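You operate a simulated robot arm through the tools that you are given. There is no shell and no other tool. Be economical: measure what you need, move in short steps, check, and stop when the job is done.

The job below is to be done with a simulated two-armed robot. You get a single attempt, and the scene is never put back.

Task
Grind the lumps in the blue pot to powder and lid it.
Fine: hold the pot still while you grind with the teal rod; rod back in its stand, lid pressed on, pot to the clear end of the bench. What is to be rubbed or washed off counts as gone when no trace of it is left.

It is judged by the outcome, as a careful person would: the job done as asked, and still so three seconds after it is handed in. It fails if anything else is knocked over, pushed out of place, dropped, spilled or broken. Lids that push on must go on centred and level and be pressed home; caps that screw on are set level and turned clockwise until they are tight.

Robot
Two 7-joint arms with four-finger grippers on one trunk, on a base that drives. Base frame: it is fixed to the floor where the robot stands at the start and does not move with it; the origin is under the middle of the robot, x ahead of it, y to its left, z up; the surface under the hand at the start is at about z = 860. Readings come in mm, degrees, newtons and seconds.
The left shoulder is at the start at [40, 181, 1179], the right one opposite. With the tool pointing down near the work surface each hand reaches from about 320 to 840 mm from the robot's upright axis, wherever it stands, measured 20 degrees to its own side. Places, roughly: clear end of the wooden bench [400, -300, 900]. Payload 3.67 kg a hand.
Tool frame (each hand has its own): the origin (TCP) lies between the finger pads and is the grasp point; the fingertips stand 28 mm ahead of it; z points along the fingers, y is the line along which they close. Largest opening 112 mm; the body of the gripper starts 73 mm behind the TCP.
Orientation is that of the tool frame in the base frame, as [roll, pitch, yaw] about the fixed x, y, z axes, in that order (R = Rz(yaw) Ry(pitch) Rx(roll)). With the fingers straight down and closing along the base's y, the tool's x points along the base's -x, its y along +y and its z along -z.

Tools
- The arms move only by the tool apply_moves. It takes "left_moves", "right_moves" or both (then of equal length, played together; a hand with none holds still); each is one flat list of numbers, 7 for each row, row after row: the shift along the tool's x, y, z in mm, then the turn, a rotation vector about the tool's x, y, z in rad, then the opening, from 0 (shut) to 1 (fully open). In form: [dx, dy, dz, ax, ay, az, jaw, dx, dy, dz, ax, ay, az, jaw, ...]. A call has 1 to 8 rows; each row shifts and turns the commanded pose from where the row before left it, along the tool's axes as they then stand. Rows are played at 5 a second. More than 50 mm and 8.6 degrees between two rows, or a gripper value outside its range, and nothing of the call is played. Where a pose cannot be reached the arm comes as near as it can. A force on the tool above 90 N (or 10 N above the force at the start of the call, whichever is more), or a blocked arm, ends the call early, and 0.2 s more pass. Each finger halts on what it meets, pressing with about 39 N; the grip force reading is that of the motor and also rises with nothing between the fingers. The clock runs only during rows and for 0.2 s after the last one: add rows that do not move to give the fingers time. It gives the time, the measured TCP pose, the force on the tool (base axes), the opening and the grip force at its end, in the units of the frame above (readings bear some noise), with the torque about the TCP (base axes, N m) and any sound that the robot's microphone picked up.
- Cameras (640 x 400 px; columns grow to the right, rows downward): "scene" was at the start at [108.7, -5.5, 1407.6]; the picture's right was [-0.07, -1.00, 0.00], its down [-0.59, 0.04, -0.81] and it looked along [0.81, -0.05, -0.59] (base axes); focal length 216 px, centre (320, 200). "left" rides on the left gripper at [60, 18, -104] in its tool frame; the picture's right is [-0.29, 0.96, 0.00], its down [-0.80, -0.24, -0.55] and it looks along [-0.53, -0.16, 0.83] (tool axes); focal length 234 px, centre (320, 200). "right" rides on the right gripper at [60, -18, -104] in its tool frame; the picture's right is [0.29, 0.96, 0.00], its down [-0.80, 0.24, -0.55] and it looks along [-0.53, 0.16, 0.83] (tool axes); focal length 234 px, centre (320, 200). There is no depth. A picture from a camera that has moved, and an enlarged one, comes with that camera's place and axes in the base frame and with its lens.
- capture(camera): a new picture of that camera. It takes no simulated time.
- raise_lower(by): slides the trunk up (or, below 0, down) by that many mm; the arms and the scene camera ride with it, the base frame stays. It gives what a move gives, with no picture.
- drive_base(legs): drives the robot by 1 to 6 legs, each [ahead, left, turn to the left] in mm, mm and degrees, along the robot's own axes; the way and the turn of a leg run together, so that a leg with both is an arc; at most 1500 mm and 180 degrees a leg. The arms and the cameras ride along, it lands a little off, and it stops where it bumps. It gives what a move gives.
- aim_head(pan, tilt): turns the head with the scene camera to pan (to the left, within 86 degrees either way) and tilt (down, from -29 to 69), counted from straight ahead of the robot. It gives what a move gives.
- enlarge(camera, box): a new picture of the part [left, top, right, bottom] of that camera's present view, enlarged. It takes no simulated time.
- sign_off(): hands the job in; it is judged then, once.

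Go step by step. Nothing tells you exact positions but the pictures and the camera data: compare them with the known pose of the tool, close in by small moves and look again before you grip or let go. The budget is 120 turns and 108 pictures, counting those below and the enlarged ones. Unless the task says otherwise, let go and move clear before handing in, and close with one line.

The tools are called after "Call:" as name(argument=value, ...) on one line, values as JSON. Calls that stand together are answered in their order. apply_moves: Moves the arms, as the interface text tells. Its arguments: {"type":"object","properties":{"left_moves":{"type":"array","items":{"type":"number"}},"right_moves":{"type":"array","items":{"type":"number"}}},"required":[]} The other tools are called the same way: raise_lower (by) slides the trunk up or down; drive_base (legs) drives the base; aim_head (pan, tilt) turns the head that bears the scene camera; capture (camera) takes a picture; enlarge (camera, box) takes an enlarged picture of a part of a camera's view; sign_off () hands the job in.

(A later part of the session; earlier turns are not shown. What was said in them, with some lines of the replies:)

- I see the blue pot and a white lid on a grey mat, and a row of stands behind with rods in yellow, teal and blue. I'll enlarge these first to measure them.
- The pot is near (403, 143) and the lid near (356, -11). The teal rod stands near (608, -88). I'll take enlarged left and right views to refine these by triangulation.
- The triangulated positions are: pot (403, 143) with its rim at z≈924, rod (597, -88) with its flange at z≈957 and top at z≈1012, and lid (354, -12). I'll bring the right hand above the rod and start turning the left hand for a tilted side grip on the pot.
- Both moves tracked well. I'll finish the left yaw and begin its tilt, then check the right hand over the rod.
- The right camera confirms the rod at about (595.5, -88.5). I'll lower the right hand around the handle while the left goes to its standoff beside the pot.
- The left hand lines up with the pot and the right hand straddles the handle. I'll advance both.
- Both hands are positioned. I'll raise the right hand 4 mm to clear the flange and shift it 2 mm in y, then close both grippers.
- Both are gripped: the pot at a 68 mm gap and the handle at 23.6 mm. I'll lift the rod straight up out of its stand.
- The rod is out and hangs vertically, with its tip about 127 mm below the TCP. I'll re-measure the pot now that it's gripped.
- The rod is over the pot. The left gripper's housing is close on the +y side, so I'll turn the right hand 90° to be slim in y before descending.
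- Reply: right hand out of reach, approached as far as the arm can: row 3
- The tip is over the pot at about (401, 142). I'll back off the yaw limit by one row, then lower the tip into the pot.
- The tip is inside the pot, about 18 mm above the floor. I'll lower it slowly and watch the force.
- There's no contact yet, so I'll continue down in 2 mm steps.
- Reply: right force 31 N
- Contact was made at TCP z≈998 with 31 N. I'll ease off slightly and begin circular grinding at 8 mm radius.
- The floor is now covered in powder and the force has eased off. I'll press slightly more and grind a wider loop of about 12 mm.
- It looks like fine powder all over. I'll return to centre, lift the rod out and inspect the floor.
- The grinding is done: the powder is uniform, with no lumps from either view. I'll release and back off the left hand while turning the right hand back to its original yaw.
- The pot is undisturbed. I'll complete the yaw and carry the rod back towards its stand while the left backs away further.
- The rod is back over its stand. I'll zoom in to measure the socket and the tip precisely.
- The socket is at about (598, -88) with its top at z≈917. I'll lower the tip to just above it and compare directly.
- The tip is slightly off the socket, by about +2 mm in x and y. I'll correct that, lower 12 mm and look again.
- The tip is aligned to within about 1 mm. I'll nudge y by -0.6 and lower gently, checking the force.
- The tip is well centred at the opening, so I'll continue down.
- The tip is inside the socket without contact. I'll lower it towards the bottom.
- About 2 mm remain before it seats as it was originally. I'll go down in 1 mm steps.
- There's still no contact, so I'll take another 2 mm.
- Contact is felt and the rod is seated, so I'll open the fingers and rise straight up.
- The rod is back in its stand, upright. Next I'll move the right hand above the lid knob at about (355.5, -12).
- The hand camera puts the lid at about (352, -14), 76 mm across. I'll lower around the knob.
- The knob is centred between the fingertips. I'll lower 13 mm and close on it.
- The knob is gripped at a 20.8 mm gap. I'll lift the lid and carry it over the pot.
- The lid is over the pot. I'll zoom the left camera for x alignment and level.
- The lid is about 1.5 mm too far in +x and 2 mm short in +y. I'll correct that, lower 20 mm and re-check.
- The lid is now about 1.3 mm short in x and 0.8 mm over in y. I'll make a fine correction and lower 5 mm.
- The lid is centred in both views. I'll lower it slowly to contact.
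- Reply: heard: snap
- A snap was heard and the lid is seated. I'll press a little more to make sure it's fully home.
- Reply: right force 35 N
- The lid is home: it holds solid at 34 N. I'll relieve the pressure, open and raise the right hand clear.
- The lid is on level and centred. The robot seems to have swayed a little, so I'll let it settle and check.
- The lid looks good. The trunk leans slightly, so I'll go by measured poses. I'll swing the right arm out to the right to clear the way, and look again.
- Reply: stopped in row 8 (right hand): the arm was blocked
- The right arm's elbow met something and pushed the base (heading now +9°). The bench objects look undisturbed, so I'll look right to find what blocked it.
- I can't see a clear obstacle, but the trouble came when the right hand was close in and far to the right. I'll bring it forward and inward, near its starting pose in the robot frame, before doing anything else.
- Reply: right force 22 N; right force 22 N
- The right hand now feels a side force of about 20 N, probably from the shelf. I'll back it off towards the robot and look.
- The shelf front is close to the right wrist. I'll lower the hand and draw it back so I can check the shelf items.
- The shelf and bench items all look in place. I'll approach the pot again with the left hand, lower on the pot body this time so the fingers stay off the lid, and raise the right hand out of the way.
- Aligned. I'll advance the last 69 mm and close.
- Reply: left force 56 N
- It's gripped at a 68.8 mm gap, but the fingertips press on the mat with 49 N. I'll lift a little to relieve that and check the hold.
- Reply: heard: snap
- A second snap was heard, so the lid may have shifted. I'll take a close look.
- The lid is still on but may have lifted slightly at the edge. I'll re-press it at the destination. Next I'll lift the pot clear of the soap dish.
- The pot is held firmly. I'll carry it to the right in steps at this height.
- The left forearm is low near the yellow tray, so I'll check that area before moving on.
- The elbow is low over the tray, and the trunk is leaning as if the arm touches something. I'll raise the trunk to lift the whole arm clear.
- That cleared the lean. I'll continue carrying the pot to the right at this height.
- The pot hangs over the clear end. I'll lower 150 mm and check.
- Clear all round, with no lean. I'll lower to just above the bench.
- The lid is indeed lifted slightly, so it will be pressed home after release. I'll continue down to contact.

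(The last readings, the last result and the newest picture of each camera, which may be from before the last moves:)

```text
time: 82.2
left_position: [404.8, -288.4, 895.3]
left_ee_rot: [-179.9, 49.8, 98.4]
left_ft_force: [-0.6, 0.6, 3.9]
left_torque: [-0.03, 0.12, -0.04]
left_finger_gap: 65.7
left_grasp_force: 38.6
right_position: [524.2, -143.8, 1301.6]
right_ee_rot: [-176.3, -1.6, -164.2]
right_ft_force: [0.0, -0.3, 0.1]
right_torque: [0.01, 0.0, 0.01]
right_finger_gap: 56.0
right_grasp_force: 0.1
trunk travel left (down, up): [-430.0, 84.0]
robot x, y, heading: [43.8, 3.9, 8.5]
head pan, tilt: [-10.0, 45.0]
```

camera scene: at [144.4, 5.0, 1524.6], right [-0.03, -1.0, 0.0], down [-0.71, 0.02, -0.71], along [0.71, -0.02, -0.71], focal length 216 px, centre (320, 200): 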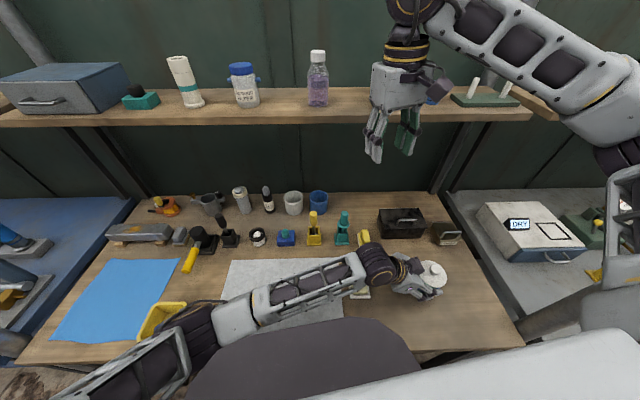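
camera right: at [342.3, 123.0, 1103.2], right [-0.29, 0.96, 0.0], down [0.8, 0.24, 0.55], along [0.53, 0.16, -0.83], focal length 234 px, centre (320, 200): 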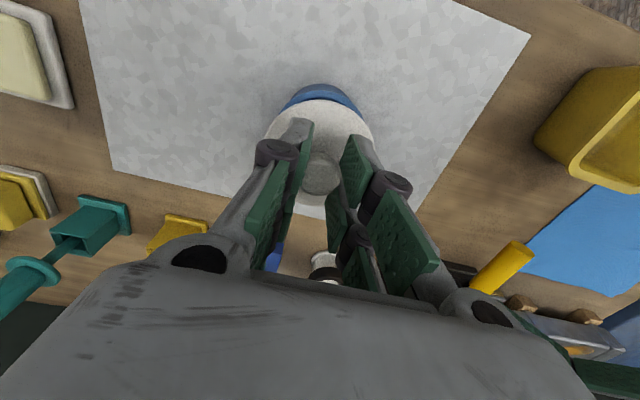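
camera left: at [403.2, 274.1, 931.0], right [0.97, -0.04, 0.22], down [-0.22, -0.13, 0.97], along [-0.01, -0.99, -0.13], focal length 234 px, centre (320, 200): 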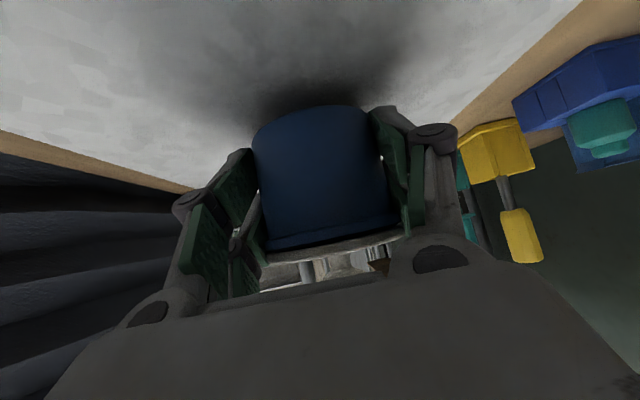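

Contact is felt at about 4 N, so the pot is down. I'll open slowly and retract along the finger axis.

Call:
apply_moves(left_moves=[0.4, 0, 0.3, 0, 0, 0, 0.62, 0, 0, 0, 0, 0, 0, 0.75, 0, 0, 0, 0, 0, 0, 0.9, 0, 0, 0, 0, 0, 0, 1, 0, 0, 0, 0, 0, 0, 1, 0, 0, -15, 0, 0, 0, 1, 0, 0, -25, 0, 0, 0, 1, 0, 0, -30, 0, 0, 0, 1])

Call:
enlarge(camera="scene", box=[370, 230, 490, 330])

```text
time: 84.0
left_position: [394.9, -236.3, 938.9]
left_ee_rot: [179.9, 49.7, 98.3]
left_ft_force: [0.4, 0.3, 0.2]
left_torque: [0.01, 0.02, 0.0]
left_finger_gap: 111.9
left_grasp_force: 0.1
right_position: [524.2, -142.7, 1300.3]
right_ee_rot: [-176.3, -1.6, -164.2]
right_ft_force: [-0.2, 0.2, -0.6]
right_torque: [0.0, 0.01, -0.01]
right_finger_gap: 56.0
right_grasp_force: 0.0
trunk travel left (down, up): [-430.0, 84.0]
robot x, y, heading: [46.7, 0.8, 8.4]
head pan, tilt: [-10.0, 45.0]
```

```text
4.00 times, centred on (430, 280) of scene
camera zoom: at [144.2, 5.9, 1524.6], right [-0.03, -1.0, 0.0], down [-0.71, 0.02, -0.71], along [0.71, -0.02, -0.71], focal length 865 px, centre (-120, -120)
```

zoom: 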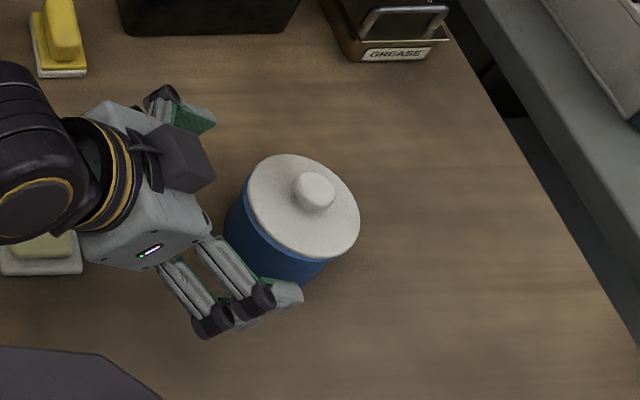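

The pot stands at about (407, -302) on the clear end. I'll raise the left hand and turn it upright to press the lid from above.

Call:
apply_moves(left_moves=[-19.1, 0, -22, 0, 0, 0, 1, -19.1, 0, -16.1, 0, 0, 0, 1, -19.1, 0, -16.1, 0, 0, 0, 0.8, -19.1, 0, -16.1, 0, 0, 0, 0.6, -19.1, 0, -16.1, 0, 0, 0, 0.6, 0, 0, 0, 0, 0.1239, 0, 0.55, 0, 0, 0, 0, 0.1239, 0, 0.55, 0, 0, 0, 0, 0.1239, 0, 0.55])

Call:
apply_moves(left_moves=[0, 0, 0, 0, 0.1239, 0, 0.55, 0, 0, 0, 0, 0.1239, 0, 0.55, 0, 0, 0, 0, 0.1239, 0, 0.55, 0, 0, 0, 0, 0.1239, 0, 0.55, 0, 0, 0, 0, 0, 0, 0.55])

```text
time: 85.8
left_position: [395.9, -232.3, 1066.2]
left_ee_rot: [180.0, 28.3, 98.4]
left_ft_force: [-0.2, -0.5, -0.4]
left_torque: [0.02, -0.02, 0.02]
left_finger_gap: 61.8
left_grasp_force: 0.0
right_position: [525.3, -145.4, 1299.5]
right_ee_rot: [-176.4, -1.7, -164.1]
right_ft_force: [0.8, -0.6, 1.2]
right_torque: [0.0, -0.02, 0.0]
right_finger_gap: 55.9
right_grasp_force: 0.0
trunk travel left (down, up): [-430.0, 84.0]
robot x, y, heading: [43.0, 5.2, 8.5]
head pan, tilt: [-10.0, 45.0]
```

```text
time: 87.0
left_position: [396.0, -232.0, 1068.0]
left_ee_rot: [-180.0, 0.0, 98.4]
left_ft_force: [-0.2, -0.5, -0.6]
left_torque: [-0.03, 0.02, -0.02]
left_finger_gap: 61.7
left_grasp_force: 0.0
right_position: [524.8, -144.3, 1299.8]
right_ee_rot: [-176.3, -1.7, -164.2]
right_ft_force: [0.0, 0.1, 0.3]
right_torque: [-0.02, 0.04, -0.01]
right_finger_gap: 56.2
right_grasp_force: 0.1
trunk travel left (down, up): [-430.0, 84.0]
robot x, y, heading: [39.8, 7.4, 8.4]
head pan, tilt: [-10.0, 45.0]
```

The hand is upright. I'll move it above the knob and check with its own camera.

Call:
apply_moves(left_moves=[-17.9, 0.25, 10, 0, 0, 0, 0.55, -17.9, 0.25, 12, 0, 0, 0, 0.55, -17.9, 0.25, 12, 0, 0, 0, 0.55, -17.9, 0.25, 12, 0, 0, 0, 0.55, 0, 0, 0, 0, 0, 0, 0.55])

Call:
capture(camera="left")

```text
time: 88.2
left_position: [400.8, -257.6, 1051.1]
left_ee_rot: [180.0, 0.0, 98.3]
left_ft_force: [0.6, -0.3, -0.1]
left_torque: [-0.03, 0.02, 0.03]
left_finger_gap: 61.9
left_grasp_force: 0.0
left hand out of reach, approached as far as the arm can: row 2, 3, 4
right_position: [523.8, -144.3, 1300.0]
right_ee_rot: [-176.3, -1.8, -164.2]
right_ft_force: [-0.5, 0.1, -0.1]
right_torque: [0.04, 0.02, 0.0]
right_finger_gap: 56.0
right_grasp_force: 0.0
trunk travel left (down, up): [-430.0, 84.0]
robot x, y, heading: [39.8, 2.1, 8.6]
head pan, tilt: [-10.0, 45.0]
```

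```text
9 pictures are left
camera left: at [407.7, -196.2, 1155.8], right [0.99, -0.14, 0.0], down [-0.12, -0.82, 0.55], along [-0.08, -0.55, -0.83], focal length 234 px, centre (320, 200)
```

left: 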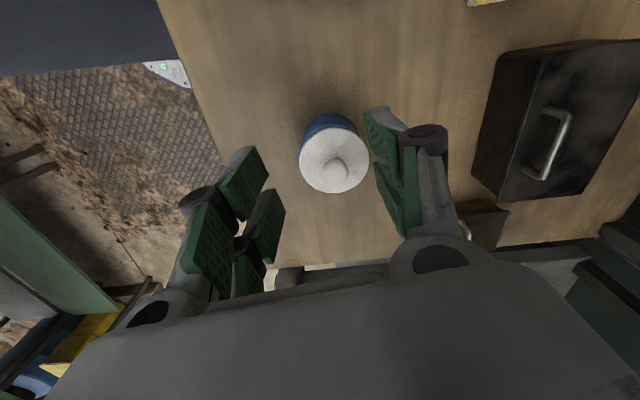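

The upright pose is just out of reach there. I'll tilt the hand about 35° instead, which extends its reach, and grip the knob that way.

Call:
apply_moves(left_moves=[0, 0, -20, 0, -0.1222, 0, 0.55, 0, 0, 0, 0, -0.1222, 0, 0.55, 0, 0, 0, 0, -0.1222, 0, 0.55, 0, 0, 0, 0, -0.1222, 0, 0.55, 0, 0, 0, 0, -0.1222, 0, 0.55, 0, 0, 0, 0, 0, 0, 0.55])

Call:
capture(camera="left")

```text
time: 89.6
left_position: [400.0, -258.7, 1072.8]
left_ee_rot: [179.9, 35.0, 98.4]
left_ft_force: [0.0, -0.2, 0.4]
left_torque: [0.0, 0.01, 0.01]
left_finger_gap: 61.7
left_grasp_force: 0.1
right_position: [524.9, -144.7, 1300.2]
right_ee_rot: [-176.4, -1.7, -164.2]
right_ft_force: [-0.3, 0.2, 0.1]
right_torque: [0.0, -0.01, 0.02]
right_finger_gap: 56.0
right_grasp_force: 0.0
trunk travel left (down, up): [-430.0, 84.0]
robot x, y, heading: [40.7, -0.2, 8.5]
head pan, tilt: [-10.0, 45.0]
```

```text
8 pictures are left
camera left: at [401.1, -148.4, 1122.9], right [0.98, -0.09, 0.17], down [-0.19, -0.37, 0.91], along [-0.02, -0.93, -0.38], focal length 234 px, centre (320, 200)
```

left: 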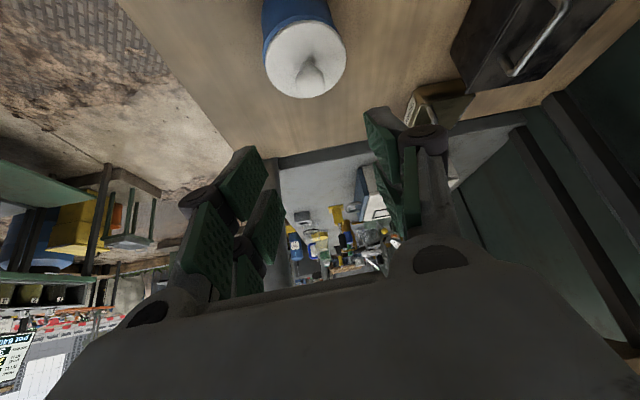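

The knob is in view where expected. I'll go to a standoff along the finger axis and check once more.

Call:
apply_moves(left_moves=[7.85, 0, 11.25, 0, 0, 0, 0.55, 7.85, 0, 11.25, 0, 0, 0, 0.55, 7.85, 0, 11.25, 0, 0, 0, 0.55, 7.85, 0, 11.25, 0, 0, 0, 0.55, 0, 0, 15, 0, 0, 0, 0.55, 0, 0, 15, 0, 0, 0, 0.55, 0, 0, 0, 0, 0, 0, 0.55])

Call:
enlarge(camera="left", box=[220, 80, 420, 240])

```text
time: 91.2
left_position: [403.0, -277.0, 991.7]
left_ee_rot: [-180.0, 35.1, 98.5]
left_ft_force: [-0.8, -0.1, -0.4]
left_torque: [0.01, -0.01, -0.01]
left_finger_gap: 61.6
left_grasp_force: 0.1
right_position: [523.7, -144.0, 1300.7]
right_ee_rot: [-176.4, -1.6, -164.3]
right_ft_force: [0.0, -0.5, 0.0]
right_torque: [-0.01, 0.03, 0.0]
right_finger_gap: 56.2
right_grasp_force: 0.1
trunk travel left (down, up): [-430.0, 84.0]
robot x, y, heading: [41.9, 4.6, 8.3]
head pan, tilt: [-10.0, 45.0]
```

```text
2.50 times, centred on (320, 160) of left
camera zoom: at [404.0, -166.0, 1043.0], right [0.98, -0.09, 0.17], down [-0.19, -0.37, 0.91], along [-0.02, -0.93, -0.38], focal length 585 px, centre (320, 300)
```

zoom: 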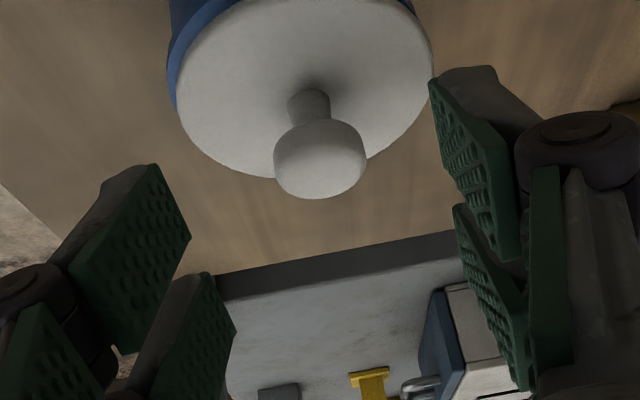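

The knob is centred between the fingers, offset by a few mm along tool x. I'll adjust, advance 27 mm and close gently.

Call:
apply_moves(left_moves=[2.5, 0, 7, 0, 0, 0, 0.55, 2.5, 0, 7, 0, 0, 0, 0.55, 0, 0, 7, 0, 0, 0, 0.55, 0, 0, 6, 0, 0, 0, 0.55, 0, 0, 0, 0, 0, 0, 0.55])

Call:
enlarge(camera="left", box=[220, 80, 420, 240])

```text
time: 92.4
left_position: [405.0, -287.3, 967.7]
left_ee_rot: [-179.9, 35.0, 98.3]
left_ft_force: [0.4, 0.1, 0.7]
left_torque: [-0.01, -0.02, 0.03]
left_finger_gap: 61.4
left_grasp_force: 0.0
right_position: [525.4, -144.9, 1300.1]
right_ee_rot: [-176.3, -1.7, -164.3]
right_ft_force: [0.7, -0.3, -0.1]
right_torque: [0.01, 0.0, 0.0]
right_finger_gap: 56.1
right_grasp_force: 0.2
trunk travel left (down, up): [-430.0, 84.0]
robot x, y, heading: [41.6, 3.5, 8.3]
head pan, tilt: [-10.0, 45.0]
```

```text
2.50 times, centred on (320, 160) of left
camera zoom: at [406.1, -177.0, 1018.5], right [0.98, -0.09, 0.17], down [-0.19, -0.37, 0.91], along [-0.02, -0.93, -0.38], focal length 585 px, centre (320, 300)
```

zoom: 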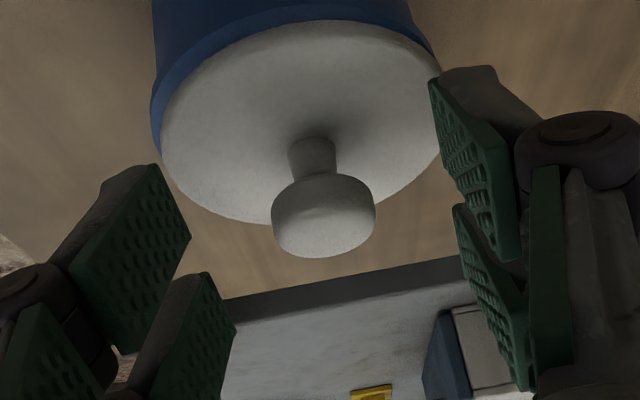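

The knob is at the fingertips now. I'll advance 7 mm more and close on it.

Call:
apply_moves(left_moves=[0, 0, 3.5, 0, 0, 0, 0.55, 0, 0, 3.5, 0, 0, 0, 0.55, 0, 0, 0, 0, 0, 0, 0.35, 0, 0, 0, 0, 0, 0, 0.2, 0, 0, 0, 0, 0, 0, 0.1, 0, 0, 0, 0, 0, 0, 0.0, 0, 0, 0, 0, 0, 0, 0.0])

Call:
enlarge(camera="left", box=[220, 80, 420, 240])

```text
time: 94.0
left_position: [405.9, -290.9, 963.0]
left_ee_rot: [180.0, 35.1, 98.5]
left_ft_force: [-0.1, -0.7, -0.7]
left_torque: [-0.04, 0.02, 0.03]
left_finger_gap: 20.9
left_grasp_force: 38.7
right_position: [524.5, -144.2, 1301.6]
right_ee_rot: [-176.3, -1.5, -164.2]
right_ft_force: [-0.7, -0.9, -1.2]
right_torque: [0.01, 0.01, 0.01]
right_finger_gap: 56.2
right_grasp_force: 0.1
trunk travel left (down, up): [-430.0, 84.0]
robot x, y, heading: [41.8, 5.0, 8.3]
head pan, tilt: [-10.0, 45.0]
```

```text
2.50 times, centred on (320, 160) of left
camera zoom: at [406.2, -181.0, 1013.1], right [0.98, -0.09, 0.17], down [-0.19, -0.37, 0.91], along [-0.02, -0.93, -0.38], focal length 585 px, centre (320, 300)
```

zoom: 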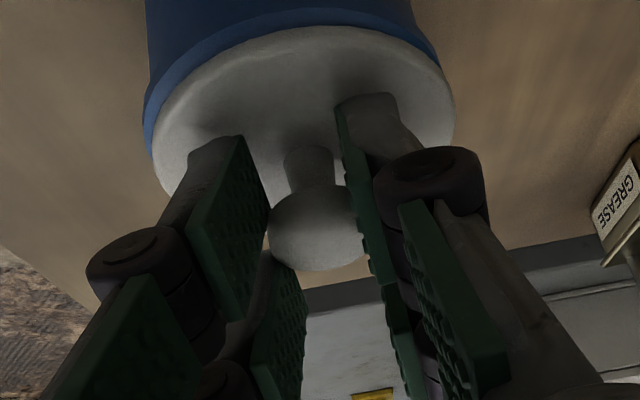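

The knob is gripped at the same 20.9 mm gap as before. Now I'll press straight down in 1 mm steps.

Call:
apply_moves(left_moves=[0.574, 0, 0.819, 0, 0, 0, 0, 0.574, 0, 0.819, 0, 0, 0, 0, 0, 0, 0, 0, 0, 0, 0])

Call:
apply_moves(left_moves=[0.574, 0, 0.819, 0, 0, 0, 0, 0, 0, 0, 0, 0, 0, 0])

```text
time: 94.8
left_position: [404.2, -291.1, 962.7]
left_ee_rot: [179.9, 35.3, 98.3]
left_ft_force: [1.5, 0.5, 13.9]
left_torque: [-0.17, -0.08, 0.01]
left_finger_gap: 20.5
left_grasp_force: 38.5
right_position: [524.8, -144.1, 1300.4]
right_ee_rot: [-176.4, -1.6, -164.2]
right_ft_force: [0.4, -0.3, 0.2]
right_torque: [0.03, 0.0, -0.03]
right_finger_gap: 56.0
right_grasp_force: 0.2
trunk travel left (down, up): [-430.0, 84.0]
robot x, y, heading: [39.0, 5.7, 8.5]
head pan, tilt: [-10.0, 45.0]
```

```text
time: 95.4
left_position: [404.4, -293.0, 962.5]
left_ee_rot: [179.9, 35.3, 98.3]
left_ft_force: [2.1, -2.6, 25.1]
left_torque: [-0.47, -0.12, 0.06]
left_finger_gap: 20.5
left_grasp_force: 39.4
right_position: [523.1, -143.0, 1300.5]
right_ee_rot: [-176.2, -1.6, -164.3]
right_ft_force: [0.7, 0.3, 0.2]
right_torque: [0.03, 0.03, -0.02]
right_finger_gap: 55.9
right_grasp_force: 0.2
trunk travel left (down, up): [-430.0, 84.0]
robot x, y, heading: [41.0, 6.4, 8.5]
head pan, tilt: [-10.0, 45.0]
```

Call:
apply_moves(left_moves=[0.574, 0, 0.819, 0, 0, 0, 0, 0.574, 0, 0.819, 0, 0, 0, 0, 0, 0, 0, 0, 0, 0, 0])

Call:
enlarge(camera="left", box=[250, 70, 390, 190])

```text
time: 96.2
left_position: [404.1, -290.2, 961.7]
left_ee_rot: [179.8, 35.5, 98.4]
left_ft_force: [2.2, -2.5, 39.6]
left_torque: [-0.61, -0.08, 0.01]
left_finger_gap: 20.3
left_grasp_force: 39.4
right_position: [523.3, -143.4, 1302.0]
right_ee_rot: [-176.2, -1.6, -164.2]
right_ft_force: [-0.6, 1.0, -0.2]
right_torque: [-0.02, 0.02, 0.0]
right_finger_gap: 56.2
right_grasp_force: 0.0
trunk travel left (down, up): [-430.0, 84.0]
robot x, y, heading: [41.1, 7.4, 8.4]
head pan, tilt: [-10.0, 45.0]
```

```text
3.33 times, centred on (320, 130) of left
camera zoom: at [405.5, -180.2, 1011.4], right [0.98, -0.09, 0.17], down [-0.19, -0.36, 0.91], along [-0.02, -0.93, -0.37], focal length 781 px, centre (320, 433)
```

zoom: 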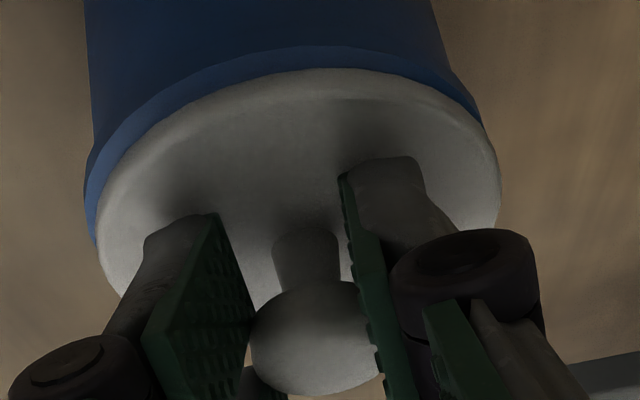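

There's no snap yet at 40 N, though no gap is visible. I'll press a little further.

Call:
apply_moves(left_moves=[0.574, 0, 0.819, 0, 0, 0, 0, 0.574, 0, 0.819, 0, 0, 0, 0, 0.574, 0, 0.819, 0, 0, 0, 0, 0, 0, 0, 0, 0, 0, 0])

```text
time: 97.2
left_position: [403.8, -291.1, 960.4]
left_ee_rot: [179.7, 35.9, 98.3]
left_ft_force: [2.9, -1.1, 48.9]
left_torque: [-0.65, -0.16, 0.04]
left_finger_gap: 20.5
left_grasp_force: 38.9
right_position: [521.6, -142.4, 1301.2]
right_ee_rot: [-176.2, -1.6, -164.1]
right_ft_force: [-0.6, 0.5, -0.4]
right_torque: [0.01, 0.02, 0.01]
right_finger_gap: 55.9
right_grasp_force: 0.0
trunk travel left (down, up): [-430.0, 84.0]
robot x, y, heading: [41.5, 4.0, 8.5]
head pan, tilt: [-10.0, 45.0]
```

It's solid at 49 N, so it may already be home. As a test I'll raise the knob by about 8 mm net: if the lid is on, the pot comes up with it.

Call:
apply_moves(left_moves=[-2.3, 0, -3.28, 0, 0, 0, 0, -2.3, 0, -3.28, 0, 0, 0, 0, -1.72, 0, -2.46, 0, 0, 0, 0, -1.72, 0, -2.46, 0, 0, 0, 0, -1.15, 0, -1.64, 0, 0, 0, 0, 0, 0, 0, 0, 0, 0, 0])

Call:
enlarge(camera="left", box=[220, 30, 420, 190])

```text
time: 98.6
left_position: [405.8, -289.3, 969.7]
left_ee_rot: [-180.0, 35.0, 98.5]
left_ft_force: [-0.3, 0.7, 0.2]
left_torque: [-0.01, -0.02, 0.03]
left_finger_gap: 20.5
left_grasp_force: 39.1
right_position: [524.9, -145.3, 1300.4]
right_ee_rot: [-176.3, -1.5, -164.3]
right_ft_force: [-0.9, 0.3, 0.4]
right_torque: [-0.03, 0.01, 0.03]
right_finger_gap: 55.9
right_grasp_force: 0.1
trunk travel left (down, up): [-430.0, 84.0]
robot x, y, heading: [38.0, 3.3, 8.3]
head pan, tilt: [-10.0, 45.0]
```

```text
2.50 times, centred on (320, 110) of left
camera zoom: at [406.8, -179.4, 1020.7], right [0.98, -0.09, 0.16], down [-0.19, -0.37, 0.91], along [-0.02, -0.93, -0.38], focal length 585 px, centre (320, 425)
```

zoom: 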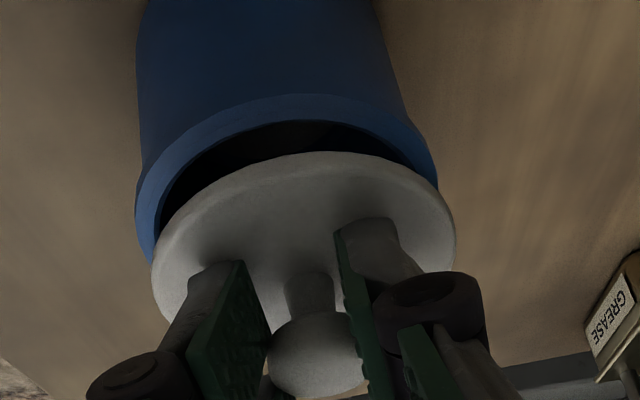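

The lid lifts freely, so it had come unseated and seems slightly off-centre. I'll check the offset from the scene camera.

Call:
enlarge(camera="scene", box=[405, 245, 455, 295])

```text
8.00 times, centred on (430, 270) of scene
camera zoom: at [144.4, 5.0, 1524.5], right [-0.03, -1.0, 0.0], down [-0.71, 0.02, -0.71], along [0.71, -0.02, -0.71], focal length 1729 px, centre (-560, -360)
```

zoom: 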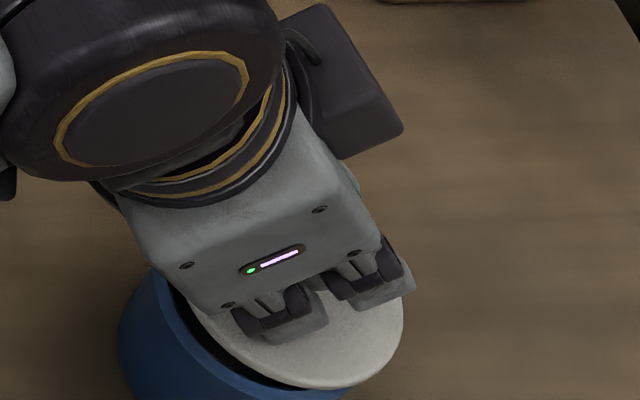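

The lid sits a few mm too far in -y relative to the pot. I'll shift it by about (-1, +4) mm and press again, listening for the snap.

Call:
apply_moves(left_moves=[3.36, -0.4, -2.35, 0, 0, 0, 0, 1.72, 0, 2.46, 0, 0, 0, 0, 1.72, 0, 2.46, 0, 0, 0, 0, 1.15, 0, 1.64, 0, 0, 0, 0, 0, 0, 0, 0, 0, 0, 0])

Call:
apply_moves(left_moves=[0.574, 0, 0.819, 0, 0, 0, 0, 0.574, 0, 0.819, 0, 0, 0, 0, 0, 0, 0, 0, 0, 0, 0])

```text
time: 99.8
left_position: [405.4, -286.0, 962.5]
left_ee_rot: [-179.9, 35.0, 98.3]
left_ft_force: [0.4, -0.4, 0.3]
left_torque: [0.0, 0.0, 0.02]
left_finger_gap: 20.7
left_grasp_force: 39.4
right_position: [525.3, -145.4, 1300.2]
right_ee_rot: [-176.4, -1.6, -164.3]
right_ft_force: [-0.2, -0.3, -0.3]
right_torque: [-0.02, 0.03, -0.02]
right_finger_gap: 56.0
right_grasp_force: 0.1
trunk travel left (down, up): [-430.0, 84.0]
robot x, y, heading: [38.7, 5.5, 8.2]
head pan, tilt: [-10.0, 45.0]
```

```text
time: 100.6
left_position: [402.6, -286.5, 961.7]
left_ee_rot: [179.9, 35.2, 98.3]
left_ft_force: [1.9, 0.1, 11.6]
left_torque: [-0.31, -0.14, 0.0]
left_finger_gap: 20.8
left_grasp_force: 38.8
right_position: [523.6, -144.6, 1300.2]
right_ee_rot: [-176.4, -1.6, -164.3]
right_ft_force: [-0.2, -0.3, 0.6]
right_torque: [0.04, 0.01, -0.03]
right_finger_gap: 56.0
right_grasp_force: 0.0
trunk travel left (down, up): [-430.0, 84.0]
robot x, y, heading: [42.3, 5.7, 8.4]
head pan, tilt: [-10.0, 45.0]
heard: snap
```

Snap — the lid is on again. I'll press a bit further to be sure it's home.

Call:
apply_moves(left_moves=[0.574, 0, 0.819, 0, 0, 0, 0, 0.574, 0, 0.819, 0, 0, 0, 0, 0.574, 0, 0.819, 0, 0, 0, 0, 0, 0, 0, 0, 0, 0, 0])

```text
time: 101.6
left_position: [403.5, -287.5, 961.9]
left_ee_rot: [179.8, 35.5, 98.3]
left_ft_force: [4.2, 0.5, 38.1]
left_torque: [-0.58, -0.18, 0.04]
left_finger_gap: 20.7
left_grasp_force: 38.8
right_position: [522.9, -142.7, 1302.2]
right_ee_rot: [-176.1, -1.7, -164.2]
right_ft_force: [0.0, 0.5, 0.1]
right_torque: [0.0, 0.0, 0.0]
right_finger_gap: 55.9
right_grasp_force: 0.0
trunk travel left (down, up): [-430.0, 84.0]
robot x, y, heading: [44.3, 7.2, 8.3]
head pan, tilt: [-10.0, 45.0]
```

It's firm at 38 N. I'll relieve the pressure, open, and retract along the finger axis.

Call:
apply_moves(left_moves=[-1.15, 0, -1.64, 0, 0, 0, 0, -1.15, 0, -1.64, 0, 0, 0, 0, 0, 0, 0, 0, 0, 0, 0.25, 0, 0, 0, 0, 0, 0, 0.5, 0, 0, 0, 0, 0, 0, 0.55, 0, 0, -20, 0, 0, 0, 0.55, 0, 0, -30, 0, 0, 0, 0.55, 0, 0, -30, 0, 0, 0, 0.55])

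Call:
enlarge(camera="left", box=[240, 20, 400, 130])

```text
time: 103.4
left_position: [397.8, -239.4, 1026.8]
left_ee_rot: [179.9, 35.1, 98.3]
left_ft_force: [-0.4, -0.1, 1.1]
left_torque: [0.01, 0.01, -0.01]
left_finger_gap: 61.7
left_grasp_force: 0.0
right_position: [524.7, -144.0, 1299.7]
right_ee_rot: [-176.3, -1.6, -164.1]
right_ft_force: [0.7, 0.3, -0.6]
right_torque: [-0.01, 0.02, -0.01]
right_finger_gap: 56.1
right_grasp_force: 0.1
trunk travel left (down, up): [-430.0, 84.0]
robot x, y, heading: [42.7, 3.9, 8.2]
head pan, tilt: [-10.0, 45.0]
```

```text
3.64 times, centred on (320, 75) of left
camera zoom: at [398.5, -129.6, 1077.6], right [0.98, -0.09, 0.16], down [-0.19, -0.37, 0.91], along [-0.02, -0.93, -0.38], focal length 852 px, centre (320, 654)
```

zoom: 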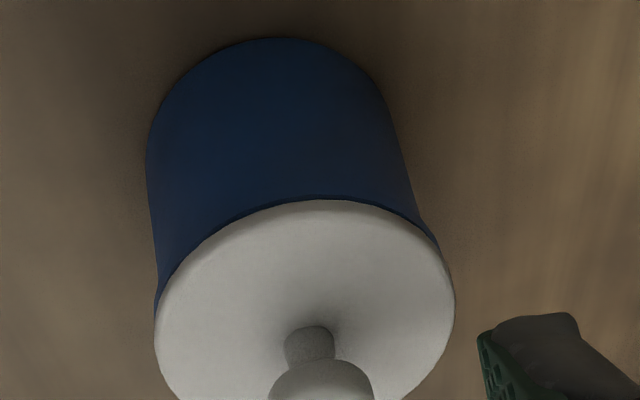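

The lid is flush and centred. I'll raise the left hand clear and take a last overall look.

Call:
apply_moves(left_moves=[-14.4, 0, -20.5, 0, 0, 0, 0.55, -14.4, 0, -20.5, 0, 0, 0, 0.55, -14.4, 0, -20.5, 0, 0, 0, 0.55, -14.4, 0, -20.5, 0, 0, 0, 0.55, 0, 0, 0, 0, 0, 0, 0.55])

Call:
capture(camera="scene")

```text
time: 104.6
left_position: [396.8, -239.7, 1126.1]
left_ee_rot: [-180.0, 35.0, 98.4]
left_ft_force: [0.0, 0.9, -0.3]
left_torque: [0.0, 0.08, 0.02]
left_finger_gap: 61.5
left_grasp_force: 0.1
right_position: [524.9, -145.8, 1299.6]
right_ee_rot: [-176.3, -1.6, -164.2]
right_ft_force: [-0.9, 0.4, 0.0]
right_torque: [0.02, 0.0, -0.04]
right_finger_gap: 56.1
right_grasp_force: 0.1
trunk travel left (down, up): [-430.0, 84.0]
robot x, y, heading: [41.8, 9.4, 8.3]
head pan, tilt: [-10.0, 45.0]
```

```text
0 pictures are left
camera scene: at [144.4, 5.1, 1524.6], right [-0.03, -1.0, 0.0], down [-0.71, 0.02, -0.71], along [0.71, -0.02, -0.71], focal length 216 px, centre (320, 200)
```

scene: 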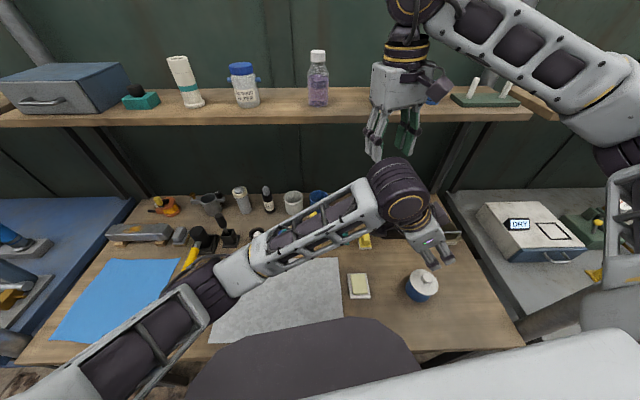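

The lidded pot stands on the clear end of the bench and the teal rod is in its stand. The tray was still in its original position when last seen, at the set-down, and both hands are clear, so I'm handing in.

Call:
sign_off()

```text
The job is handed in.
```

The lumps are ground to powder, the teal rod is back in its stand, the lid is pressed home, and the pot stands on the clear end of the bench. On the way, the lid popped loose while I carried the pot and was pressed on again. Earlier, the right hand brushed what was probably the shelf edge, with nothing seen to shift.
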